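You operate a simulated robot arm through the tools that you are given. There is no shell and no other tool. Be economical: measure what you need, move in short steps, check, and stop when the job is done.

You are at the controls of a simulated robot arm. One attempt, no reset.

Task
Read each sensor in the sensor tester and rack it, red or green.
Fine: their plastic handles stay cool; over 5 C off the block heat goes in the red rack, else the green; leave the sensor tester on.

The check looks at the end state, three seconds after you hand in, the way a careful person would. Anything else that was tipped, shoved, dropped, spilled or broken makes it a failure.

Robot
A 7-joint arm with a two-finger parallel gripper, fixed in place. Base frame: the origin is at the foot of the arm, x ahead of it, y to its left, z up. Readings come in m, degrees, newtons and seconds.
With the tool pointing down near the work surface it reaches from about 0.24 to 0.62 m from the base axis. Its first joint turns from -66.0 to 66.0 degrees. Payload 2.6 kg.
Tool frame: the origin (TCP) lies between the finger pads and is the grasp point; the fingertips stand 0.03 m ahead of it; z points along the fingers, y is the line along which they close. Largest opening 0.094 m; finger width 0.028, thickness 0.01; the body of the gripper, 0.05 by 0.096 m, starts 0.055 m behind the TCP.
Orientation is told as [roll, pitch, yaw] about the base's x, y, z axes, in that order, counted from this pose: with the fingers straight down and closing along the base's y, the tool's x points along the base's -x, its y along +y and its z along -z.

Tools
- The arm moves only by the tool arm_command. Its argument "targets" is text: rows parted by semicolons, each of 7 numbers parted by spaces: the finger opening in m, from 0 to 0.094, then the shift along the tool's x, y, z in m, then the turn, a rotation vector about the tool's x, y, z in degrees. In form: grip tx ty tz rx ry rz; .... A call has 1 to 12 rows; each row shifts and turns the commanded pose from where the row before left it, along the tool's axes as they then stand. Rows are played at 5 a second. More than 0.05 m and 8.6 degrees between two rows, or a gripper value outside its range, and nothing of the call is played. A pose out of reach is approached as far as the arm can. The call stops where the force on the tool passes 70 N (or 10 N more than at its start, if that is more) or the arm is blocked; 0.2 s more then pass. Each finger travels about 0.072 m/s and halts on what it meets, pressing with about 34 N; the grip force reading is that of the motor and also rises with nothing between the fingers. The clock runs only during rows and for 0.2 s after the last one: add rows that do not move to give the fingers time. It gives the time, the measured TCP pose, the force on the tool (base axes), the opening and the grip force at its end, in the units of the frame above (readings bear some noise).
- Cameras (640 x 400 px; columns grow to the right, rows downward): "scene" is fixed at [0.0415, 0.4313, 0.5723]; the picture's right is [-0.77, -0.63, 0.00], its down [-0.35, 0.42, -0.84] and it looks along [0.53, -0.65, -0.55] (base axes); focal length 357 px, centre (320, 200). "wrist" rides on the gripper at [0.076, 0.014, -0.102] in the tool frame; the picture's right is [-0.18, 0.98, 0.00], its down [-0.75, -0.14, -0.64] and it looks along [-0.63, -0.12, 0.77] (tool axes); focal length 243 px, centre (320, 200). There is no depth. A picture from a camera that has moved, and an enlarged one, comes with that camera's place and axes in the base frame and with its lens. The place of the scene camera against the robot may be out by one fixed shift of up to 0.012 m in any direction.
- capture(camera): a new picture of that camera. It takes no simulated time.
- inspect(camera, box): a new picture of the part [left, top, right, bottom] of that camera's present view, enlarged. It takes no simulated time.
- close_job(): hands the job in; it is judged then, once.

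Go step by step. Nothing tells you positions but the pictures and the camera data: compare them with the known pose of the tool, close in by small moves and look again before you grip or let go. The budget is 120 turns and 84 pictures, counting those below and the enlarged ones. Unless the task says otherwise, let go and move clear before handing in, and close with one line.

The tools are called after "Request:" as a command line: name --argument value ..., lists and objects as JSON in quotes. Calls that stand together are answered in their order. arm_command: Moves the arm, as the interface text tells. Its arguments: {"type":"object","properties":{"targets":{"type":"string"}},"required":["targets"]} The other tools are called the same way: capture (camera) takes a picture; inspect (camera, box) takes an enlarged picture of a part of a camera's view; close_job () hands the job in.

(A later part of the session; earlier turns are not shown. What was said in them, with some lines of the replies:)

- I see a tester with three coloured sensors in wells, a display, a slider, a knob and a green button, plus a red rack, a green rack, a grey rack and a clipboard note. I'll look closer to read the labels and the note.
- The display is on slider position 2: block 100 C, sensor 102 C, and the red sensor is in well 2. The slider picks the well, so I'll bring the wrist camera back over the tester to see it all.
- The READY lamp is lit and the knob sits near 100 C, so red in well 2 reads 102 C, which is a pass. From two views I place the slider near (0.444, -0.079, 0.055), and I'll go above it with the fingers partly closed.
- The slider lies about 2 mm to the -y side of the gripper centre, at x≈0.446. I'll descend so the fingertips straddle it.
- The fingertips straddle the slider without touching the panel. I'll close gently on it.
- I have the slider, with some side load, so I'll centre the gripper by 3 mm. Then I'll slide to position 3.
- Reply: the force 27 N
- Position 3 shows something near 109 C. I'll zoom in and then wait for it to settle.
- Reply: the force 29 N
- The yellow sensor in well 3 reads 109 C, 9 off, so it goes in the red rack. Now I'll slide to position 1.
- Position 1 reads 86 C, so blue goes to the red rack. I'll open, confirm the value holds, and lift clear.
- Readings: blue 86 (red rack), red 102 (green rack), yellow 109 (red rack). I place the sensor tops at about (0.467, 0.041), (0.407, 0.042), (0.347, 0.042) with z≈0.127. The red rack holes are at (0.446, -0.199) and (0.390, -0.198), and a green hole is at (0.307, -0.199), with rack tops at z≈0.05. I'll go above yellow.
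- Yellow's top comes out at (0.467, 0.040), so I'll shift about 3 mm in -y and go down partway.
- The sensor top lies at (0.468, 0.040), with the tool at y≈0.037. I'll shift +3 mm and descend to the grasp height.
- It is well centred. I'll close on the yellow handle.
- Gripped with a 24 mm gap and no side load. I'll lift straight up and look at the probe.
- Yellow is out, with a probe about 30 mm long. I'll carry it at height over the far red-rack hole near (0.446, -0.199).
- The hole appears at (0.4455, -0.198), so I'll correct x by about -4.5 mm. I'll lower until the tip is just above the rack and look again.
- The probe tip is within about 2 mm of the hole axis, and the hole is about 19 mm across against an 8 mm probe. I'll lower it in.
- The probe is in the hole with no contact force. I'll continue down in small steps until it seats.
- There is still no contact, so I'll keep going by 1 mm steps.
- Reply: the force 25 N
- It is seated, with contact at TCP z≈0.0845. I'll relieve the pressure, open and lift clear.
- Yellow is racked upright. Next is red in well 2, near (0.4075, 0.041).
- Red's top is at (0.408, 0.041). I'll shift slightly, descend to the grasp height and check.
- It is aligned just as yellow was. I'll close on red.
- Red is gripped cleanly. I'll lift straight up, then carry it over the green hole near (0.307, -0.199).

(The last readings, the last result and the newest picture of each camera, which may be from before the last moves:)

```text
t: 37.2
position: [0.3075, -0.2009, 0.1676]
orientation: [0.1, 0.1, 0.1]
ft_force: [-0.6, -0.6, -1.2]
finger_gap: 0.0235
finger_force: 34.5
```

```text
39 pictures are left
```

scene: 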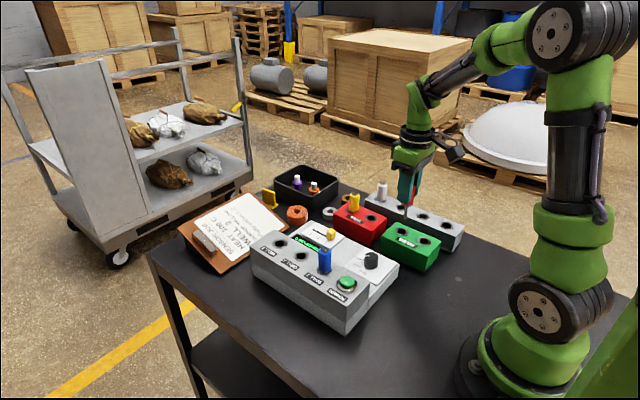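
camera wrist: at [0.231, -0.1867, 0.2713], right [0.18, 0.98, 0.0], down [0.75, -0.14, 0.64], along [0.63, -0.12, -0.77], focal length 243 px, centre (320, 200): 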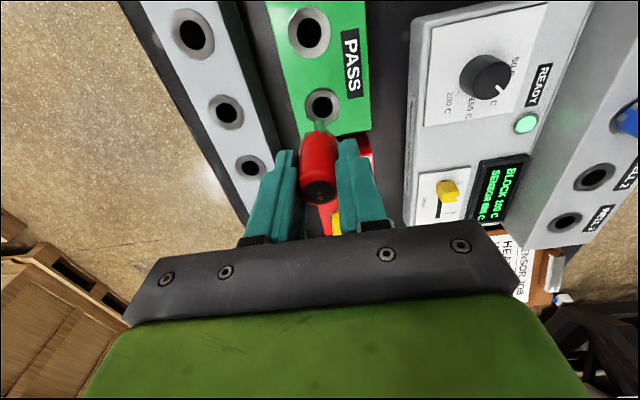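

The hole is seen at (0.305, -0.198). I'll correct by 2 mm each way and lower to just above the rack.

Request:
arm_command --targets "0.012 0.002 0.002 0.01 0 0 0;0.012 0 0 0.015 0 0 0;0.012 0 0 0.01 0 0 0;0.012 0 0 0 0 0 0;0.012 0 0 0 0 0 0"

Request:
inspect --camera "wrist" --box '[240, 40, 400, 220]'

Request:
inspect --camera "scene" --box '[360, 170, 460, 260]'

```text
t: 38.4
position: [0.3066, -0.1973, 0.1355]
orientation: [0.0, 0.0, 0.0]
ft_force: [-0.1, 0.1, -0.9]
finger_gap: 0.0234
finger_force: 34.2
```

```text
2.22 times, centred on (320, 130) of wrist
camera zoom: at [0.2302, -0.1834, 0.2377], right [0.18, 0.98, 0.0], down [0.75, -0.14, 0.64], along [0.63, -0.12, -0.77], focal length 539 px, centre (320, 356)
```

zoom: 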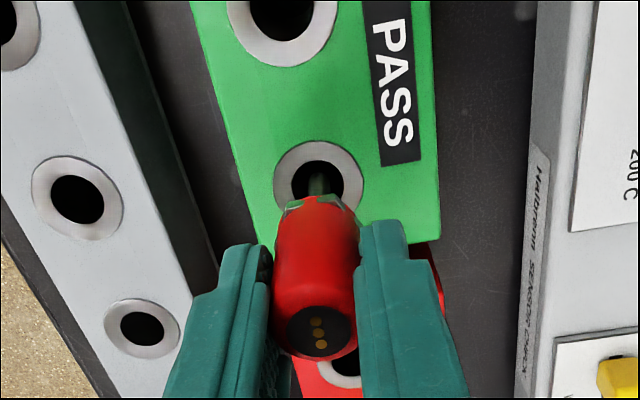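

```text
4.44 times, centred on (410, 215) of scene
camera zoom: at [0.0415, 0.4313, 0.5723], right [-0.77, -0.63, 0.0], down [-0.35, 0.42, -0.84], along [0.53, -0.65, -0.55], focal length 1588 px, centre (-80, 133)
```

zoom: 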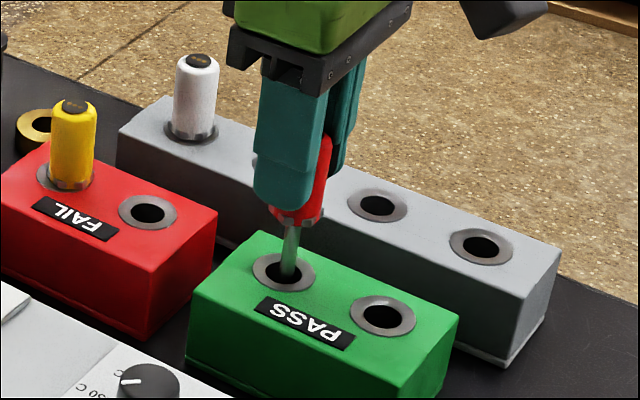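

The probe is lined up over the hole. I'll lower it to about 3 mm above seating.

Request:
arm_command --targets "0.012 0 0 0.01 0 0 0;0.012 0 0 0.01 0 0 0;0.012 0 0 0.01 0 0 0;0.012 0 0 0.01 0 0 0;0.012 0 0 0.006 0 0 0;0.012 0 0 0 0 0 0;0.012 0 0 0 0 0 0"

Request:
inspect --camera "wrist" --box '[240, 40, 400, 220]'

```text
t: 40.0
position: [0.305, -0.1981, 0.0914]
orientation: [-0.1, -0.1, 0.0]
ft_force: [4.2, -2.1, 11.8]
finger_gap: 0.0236
finger_force: 33.8
```

```text
2.22 times, centred on (320, 130) of wrist
camera zoom: at [0.2292, -0.1844, 0.1941], right [0.18, 0.98, 0.0], down [0.75, -0.14, 0.64], along [0.63, -0.12, -0.76], focal length 539 px, centre (320, 356)
```

zoom: 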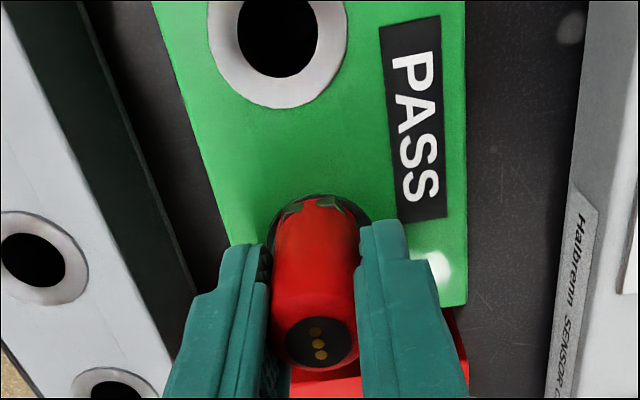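

There is contact at z≈0.091, about 6 mm earlier than yellow. I'll check whether red is seated or tilted.

Request:
inspect --camera "scene" --box '[390, 190, 450, 240]'

```text
8.00 times, centred on (420, 215) of scene
camera zoom: at [0.0414, 0.4313, 0.5723], right [-0.77, -0.63, 0.0], down [-0.35, 0.42, -0.84], along [0.53, -0.65, -0.55], focal length 2859 px, centre (-480, 80)
```

zoom: 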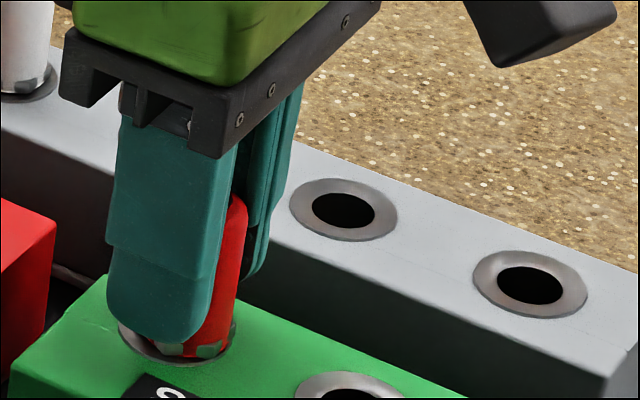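

The handle's bottom tabs look level with the ring, so red seems to have been held about 6 mm lower in the fingers. I'll relieve the load, open a little at first and look.

Request:
arm_command --targets "0.012 0 0 -0.001 0 0 0;0.026 0 0 0 0 0 0;0.03 0 0 0 0 0 0;0.03 0 0 0 0 0 0;0.03 0 0 0 0 0 0"

Request:
inspect --camera "scene" --box '[390, 190, 450, 240]'

Request:
inspect --camera "wrist" --box '[240, 40, 400, 220]'

```text
t: 41.2
position: [0.3039, -0.1987, 0.0919]
orientation: [0.0, 0.0, 0.1]
ft_force: [0.0, -0.2, 0.4]
finger_gap: 0.0302
finger_force: 0.0
```

```text
8.00 times, centred on (420, 215) of scene
camera zoom: at [0.0415, 0.4313, 0.5723], right [-0.77, -0.63, 0.0], down [-0.35, 0.42, -0.84], along [0.53, -0.65, -0.55], focal length 2859 px, centre (-480, 80)
```

zoom: 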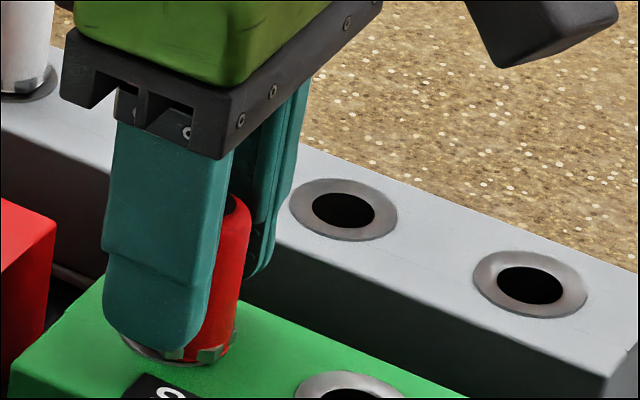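

```text
2.22 times, centred on (320, 130) of wrist
camera zoom: at [0.2286, -0.1838, 0.1945], right [0.18, 0.98, 0.0], down [0.75, -0.14, 0.64], along [0.63, -0.12, -0.77], focal length 539 px, centre (320, 356)
```

zoom: 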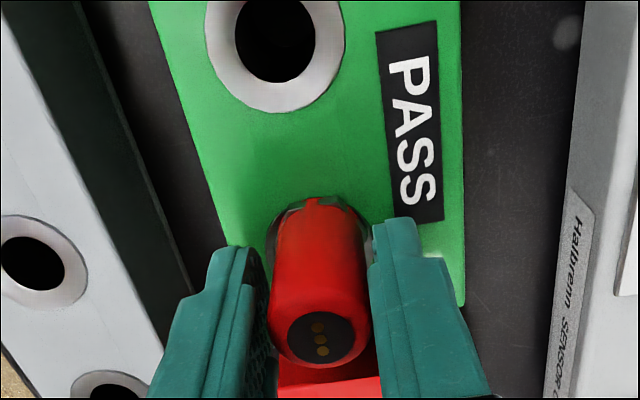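

Red dropped fully home. I'll open wide and lift.

Request:
arm_command --targets "0.055 0 0 0 0 0 0;0.055 0 0 0 0 0 0;0.055 0 0 -0.03 0 0 0;0.055 0 0 -0.04 0 0 0;0.055 0 0 -0.04 0 0 0;0.055 0 0 -0.015 0 0 0;0.055 0 0 0 0 0 0"

Request:
inspect --camera "scene" --box '[300, 160, 460, 290]'

```text
t: 42.8
position: [0.3036, -0.1974, 0.2158]
orientation: [-0.1, 0.0, -0.1]
ft_force: [0.2, 0.0, -0.1]
finger_gap: 0.0548
finger_force: 0.0
```

```text
3.08 times, centred on (380, 225) of scene
camera zoom: at [0.0415, 0.4313, 0.5723], right [-0.77, -0.63, 0.0], down [-0.35, 0.42, -0.84], along [0.53, -0.65, -0.55], focal length 1100 px, centre (135, 123)
```

zoom: 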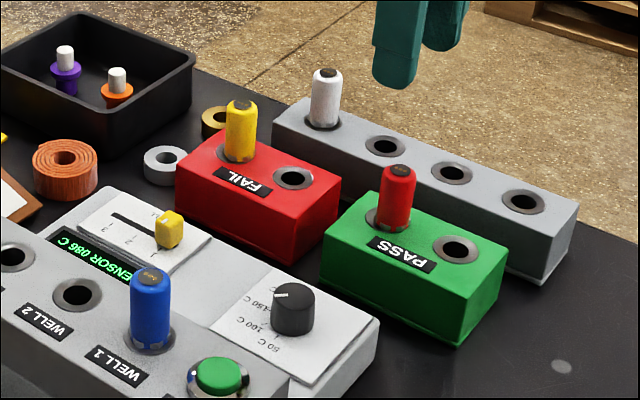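

Red is seated in the green rack. Next is blue in well 1, near (0.348, 0.041).

Request:
arm_command --targets "0.06 -0.0074 0.0398 0 0 0 0;0.06 -0.0074 0.0398 0 0 0 0;0.06 -0.0074 0.0398 0 0 0 0;0.06 -0.0074 0.0398 0 0 0 0;0.06 -0.0074 0.0398 0 0 0 0;0.06 -0.0074 0.0398 0 0 0 0;0.06 0 0 0.03 0 0 0;0.06 0 0 0.03 0 0 0;0.06 0 0 0 0 0 0;0.06 0 0 0 0 0 0"

Request:
capture --camera "wrist"

```text
t: 45.0
position: [0.3478, 0.0427, 0.154]
orientation: [0.0, 0.0, 0.0]
ft_force: [0.6, 0.4, 0.3]
finger_gap: 0.0601
finger_force: 0.1
```

```text
31 pictures are left
camera wrist: at [0.2719, 0.056, 0.2564], right [0.18, 0.98, 0.0], down [0.75, -0.14, 0.64], along [0.63, -0.12, -0.77], focal length 243 px, centre (320, 200)
```

wrist: 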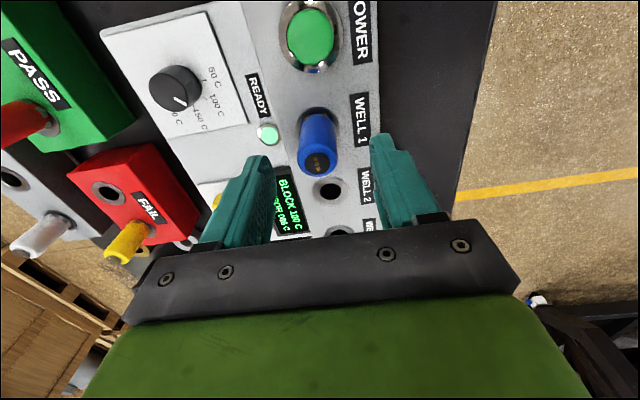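

Blue's top is at (0.3486, 0.040). I'll make a small shift, descend and close.

Request:
arm_command --targets "0.06 -0.0007 -0.0022 0.01 0 0 0;0.06 0 0 0.013 0 0 0;0.06 0 0 0.0115 0 0 0;0.06 0 0 0 0 0 0"

Request:
capture --camera "wrist"

```text
t: 46.0
position: [0.3478, 0.0397, 0.1202]
orientation: [-0.1, 0.0, 0.0]
ft_force: [0.2, 0.1, -0.7]
finger_gap: 0.0597
finger_force: 0.0
```

```text
30 pictures are left
camera wrist: at [0.2719, 0.0531, 0.2227], right [0.18, 0.98, 0.0], down [0.75, -0.14, 0.64], along [0.63, -0.12, -0.77], focal length 243 px, centre (320, 200)
```

wrist: 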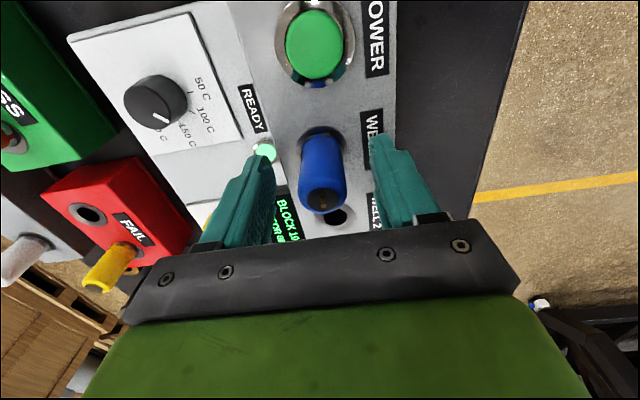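

The fingers straddle blue evenly. I'll close.

Request:
arm_command --targets "0.045 0 0.0005 0 0 0 0;0.03 0 0 0 0 0 0;0.012 0 0 0 0 0 0;0.012 0 0 0 0 0 0;0.012 0 0 0 0 0 0;0.012 0 0 0 0 0 0"

```text
t: 47.4
position: [0.348, 0.0394, 0.1196]
orientation: [0.0, 0.0, 0.0]
ft_force: [0.5, -0.2, 0.9]
finger_gap: 0.0235
finger_force: 34.0
```

Gripped. I'll lift straight up and carry it over the near red-rack hole, close to (0.389, -0.198).

Request:
arm_command --targets "0.012 0 0 -0.015 0 0 0;0.012 0 0 -0.02 0 0 0;0.012 0 0 -0.025 0 0 0;0.012 0 0 -0.03 0 0 0;0.012 0 0 -0.03 0 0 0;0.012 0 0 0 0 0 0"

Request:
arm_command --targets "0.012 -0.0068 -0.0396 0 0 0 0;0.012 -0.0068 -0.0396 0 0 0 0;0.012 -0.0068 -0.0396 0 0 0 0;0.012 -0.0068 -0.0396 0 0 0 0;0.012 -0.0068 -0.0396 0 0 0 0;0.012 -0.0068 -0.0396 0 0 0 0;0.012 0 0 0.035 0 0 0;0.012 0 0 0.03 0 0 0;0.012 0 0 0 0 0 0;0.012 0 0 0 0 0 0"

Request:
capture --camera "wrist"

Request:
inspect --camera "scene" --box '[300, 140, 460, 270]'

```text
t: 48.8
position: [0.3497, 0.0381, 0.2399]
orientation: [-0.1, 0.0, 0.0]
ft_force: [-0.4, 0.0, -0.7]
finger_gap: 0.0236
finger_force: 34.1
```

```text
t: 51.0
position: [0.3905, -0.1958, 0.1736]
orientation: [0.0, 0.0, 0.0]
ft_force: [-1.2, 0.7, -0.2]
finger_gap: 0.0237
finger_force: 34.0
```

```text
29 pictures are left
camera wrist: at [0.3156, -0.1823, 0.2762], right [0.18, 0.98, 0.0], down [0.75, -0.14, 0.64], along [0.63, -0.12, -0.77], focal length 243 px, centre (320, 200)
```

wrist: 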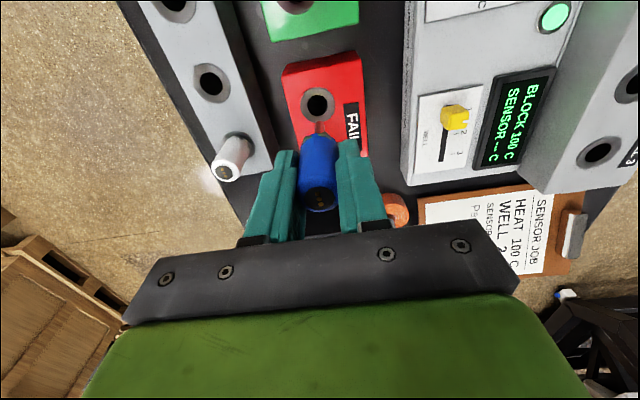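

```text
3.08 times, centred on (380, 205) of scene
camera zoom: at [0.0415, 0.4313, 0.5723], right [-0.77, -0.63, 0.0], down [-0.35, 0.42, -0.84], along [0.53, -0.65, -0.55], focal length 1100 px, centre (135, 185)
```

zoom: 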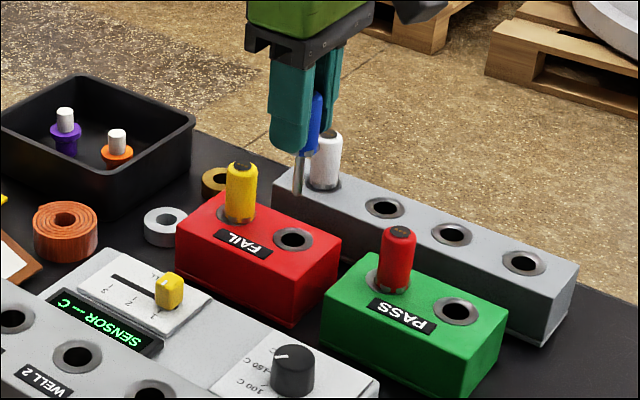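

The hole is at (0.389, -0.198). I'll correct 2 mm in each axis and lower.

Request:
arm_command --targets "0.012 0.002 -0.002 0.01 0 0 0;0.012 0 0 0.015 0 0 0;0.012 0 0 0.013 0 0 0;0.012 0 0 0 0 0 0;0.012 0 0 0 0 0 0"

Request:
inspect --camera "wrist" --box '[240, 40, 400, 220]'

Request:
inspect --camera "scene" --box '[330, 150, 430, 240]'

```text
t: 52.2
position: [0.3885, -0.2, 0.1386]
orientation: [0.0, -0.1, 0.0]
ft_force: [-0.4, 0.2, 0.1]
finger_gap: 0.0239
finger_force: 33.8
```

```text
2.22 times, centred on (320, 130) of wrist
camera zoom: at [0.3118, -0.1865, 0.2407], right [0.18, 0.98, 0.0], down [0.75, -0.14, 0.64], along [0.63, -0.12, -0.77], focal length 539 px, centre (320, 356)
```

zoom: 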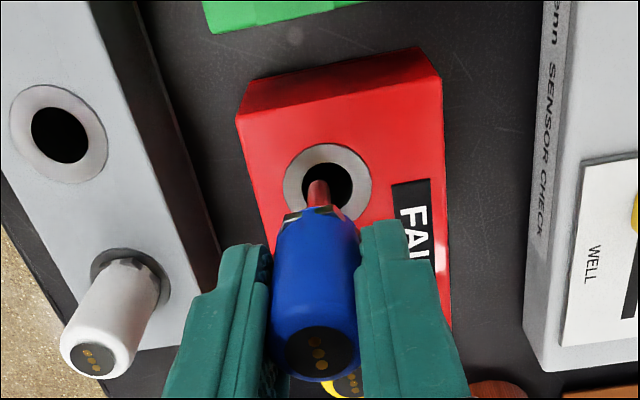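

```text
4.44 times, centred on (380, 195) of scene
camera zoom: at [0.0415, 0.4313, 0.5723], right [-0.77, -0.63, 0.0], down [-0.35, 0.42, -0.84], along [0.53, -0.65, -0.55], focal length 1588 px, centre (53, 222)
```

zoom: 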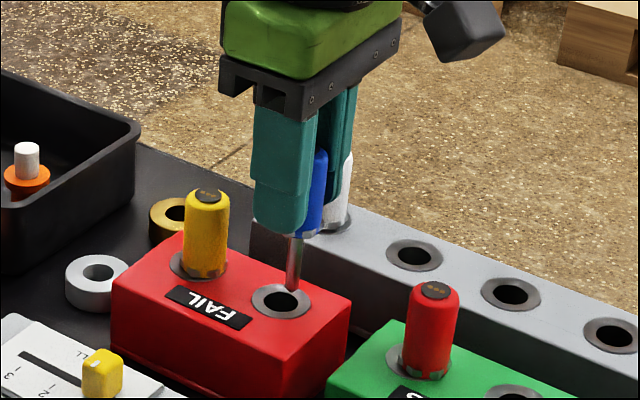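

The tip is about 3 mm to the -y side of the hole centre. I'll shift +y 2.5 mm and +x 1 mm, then descend into the hole.

Request:
arm_command --targets "0.012 -0.001 0.0025 0 0 0 0;0.012 0 0 0.01 0 0 0;0.012 0 0 0.01 0 0 0;0.012 0 0 0.01 0 0 0;0.012 0 0 0.01 0 0 0;0.012 0 0 0.006 0 0 0;0.012 0 0 0 0 0 0;0.012 0 0 0 0 0 0"

Request:
inspect --camera "wrist" --box '[240, 40, 400, 220]'

Request:
inspect --camera "scene" --box '[350, 180, 410, 230]'

```text
t: 54.0
position: [0.3876, -0.1972, 0.0926]
orientation: [0.1, 0.0, -0.1]
ft_force: [0.0, -0.4, -0.2]
finger_gap: 0.0236
finger_force: 34.1
```

```text
2.22 times, centred on (320, 130) of wrist
camera zoom: at [0.3124, -0.1837, 0.1963], right [0.18, 0.98, 0.0], down [0.75, -0.14, 0.64], along [0.63, -0.12, -0.77], focal length 539 px, centre (320, 356)
```

zoom: 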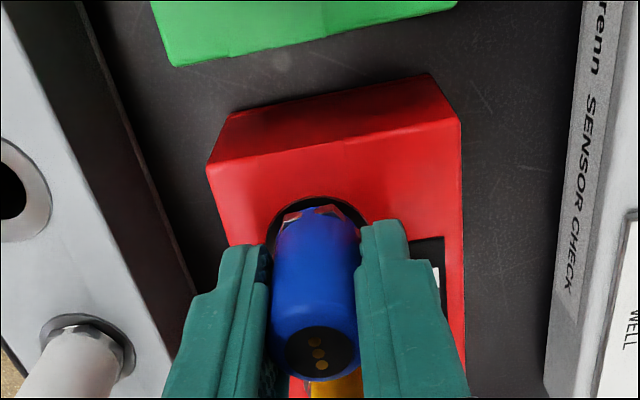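

```text
8.00 times, centred on (380, 205) of scene
camera zoom: at [0.0415, 0.4313, 0.5723], right [-0.77, -0.63, 0.0], down [-0.35, 0.42, -0.84], along [0.53, -0.65, -0.55], focal length 2859 px, centre (-160, 160)
```

zoom: 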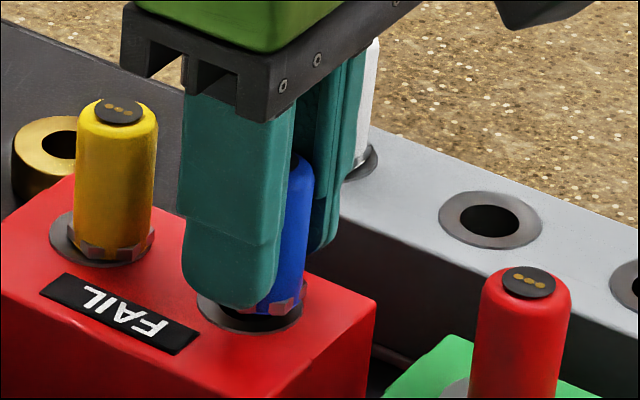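

Blue is in the hole, a few millimetres above seating. I'll lower in small steps.

Request:
arm_command --targets "0.012 0 0 0.002 0 0 0;0.012 0 0 0.002 0 0 0;0.012 0 0 0.001 0 0 0;0.012 0 0 0 0 0 0"

Request:
inspect --camera "scene" --box '[350, 180, 410, 230]'

```text
t: 55.0
position: [0.3891, -0.198, 0.0878]
orientation: [0.0, 0.1, 0.0]
ft_force: [-0.3, 0.9, -1.1]
finger_gap: 0.0238
finger_force: 34.2
```

```text
8.00 times, centred on (380, 205) of scene
camera zoom: at [0.0415, 0.4313, 0.5723], right [-0.77, -0.63, 0.0], down [-0.35, 0.42, -0.84], along [0.53, -0.65, -0.55], focal length 2859 px, centre (-160, 160)
```

zoom: 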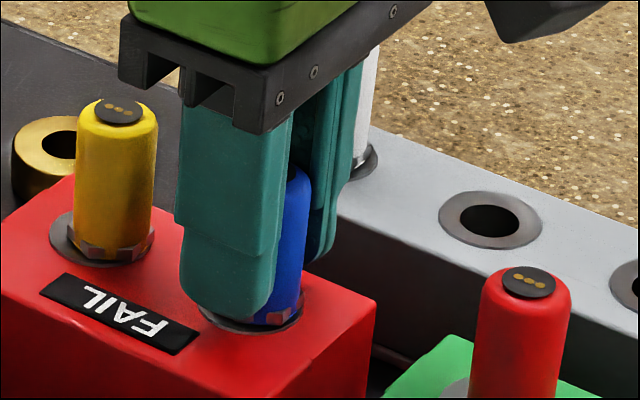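

Almost home, with about 2 mm left. I'll take the last steps.

Request:
arm_command --targets "0.012 0 0 0.001 0 0 0;0.012 0 0 0.001 0 0 0;0.012 0 0 0.0005 0 0 0;0.012 0 0 0 0 0 0"

```text
t: 56.0
position: [0.3905, -0.1995, 0.0864]
orientation: [-0.1, -0.2, 0.0]
ft_force: [-2.8, 2.5, 24.4]
finger_gap: 0.0239
finger_force: 33.9
```

It is seated (24 N contact). I'll relieve the load, open, and lift clear.

Request:
arm_command --targets "0.012 0 0 -0.0015 0 0 0;0.026 0 0 0 0 0 0;0.035 0 0 0 0 0 0;0.055 0 0 0 0 0 0;0.055 0 0 0 0 0 0;0.055 0 0 -0.03 0 0 0;0.055 0 0 -0.04 0 0 0;0.055 0 0 -0.04 0 0 0;0.055 0 0 -0.04 0 0 0;0.055 0 0 -0.03 0 0 0;0.055 0 0 0 0 0 0"

Request:
inspect --camera "scene" --box '[240, 160, 470, 340]'

Request:
capture --camera "wrist"

```text
t: 58.4
position: [0.3898, -0.1963, 0.2686]
orientation: [-0.1, 0.0, -0.1]
ft_force: [0.5, 0.0, 0.0]
finger_gap: 0.055
finger_force: 0.0
```

```text
2.22 times, centred on (355, 250) of scene
camera zoom: at [0.0415, 0.4313, 0.5723], right [-0.77, -0.63, 0.0], down [-0.35, 0.42, -0.84], along [0.53, -0.65, -0.55], focal length 794 px, centre (242, 89)
```

zoom: 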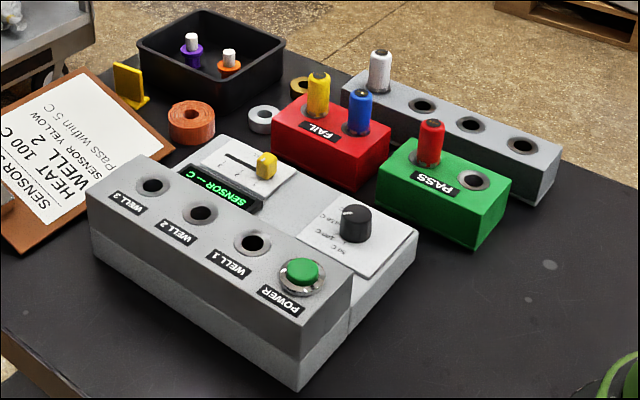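

```text
21 pictures are left
camera wrist: at [0.3127, -0.1823, 0.3713], right [0.18, 0.98, 0.0], down [0.75, -0.14, 0.64], along [0.63, -0.12, -0.77], focal length 243 px, centre (320, 200)
```

wrist: 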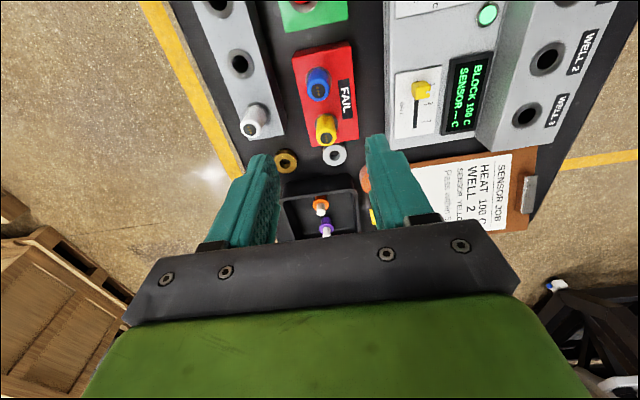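

All three sensors are racked and the tester is still on. I'll check once for a label on the grey rack with the white sensor and check how the sensors sit.

Request:
inspect --camera "scene" --box '[330, 170, 470, 280]'

Request:
inspect --camera "wrist" --box '[180, 0, 540, 220]'

```text
3.64 times, centred on (400, 225) of scene
camera zoom: at [0.0415, 0.4313, 0.5723], right [-0.77, -0.63, 0.0], down [-0.35, 0.42, -0.84], along [0.53, -0.65, -0.55], focal length 1300 px, centre (29, 109)
```

zoom: 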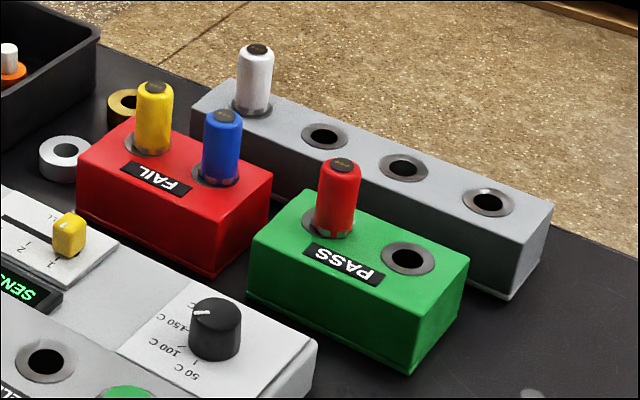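

```text
1.78 times, centred on (360, 110) of wrist
camera zoom: at [0.3127, -0.1823, 0.3713], right [0.18, 0.98, 0.0], down [0.75, -0.14, 0.64], along [0.63, -0.12, -0.77], focal length 431 px, centre (249, 360)
```

zoom: 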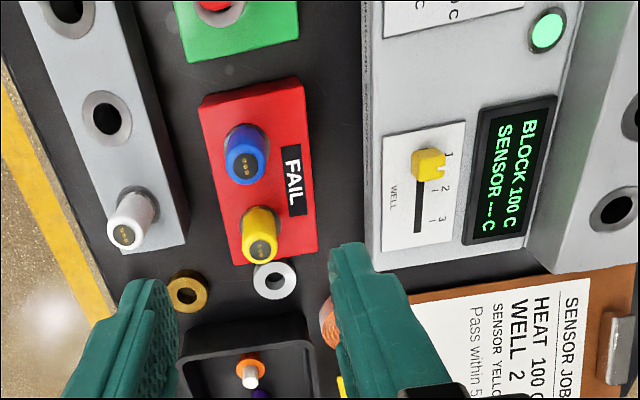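

The three sensors from the tester stand seated in their racks. The white one was never in the tester, so it stays put. The display and READY lamp are still on and the gripper is clear, so I'm handing in.

Request:
close_job

```text
The job is handed in.
```

I handed in the job: yellow (109 C) and blue (86 C) are in the red rack, red (102 C) is in the green rack, and the tester is still on with its block at 100 C. I left the white sensor in the grey rack because I took "in the sensor tester" to mean only the three that were in its wells.
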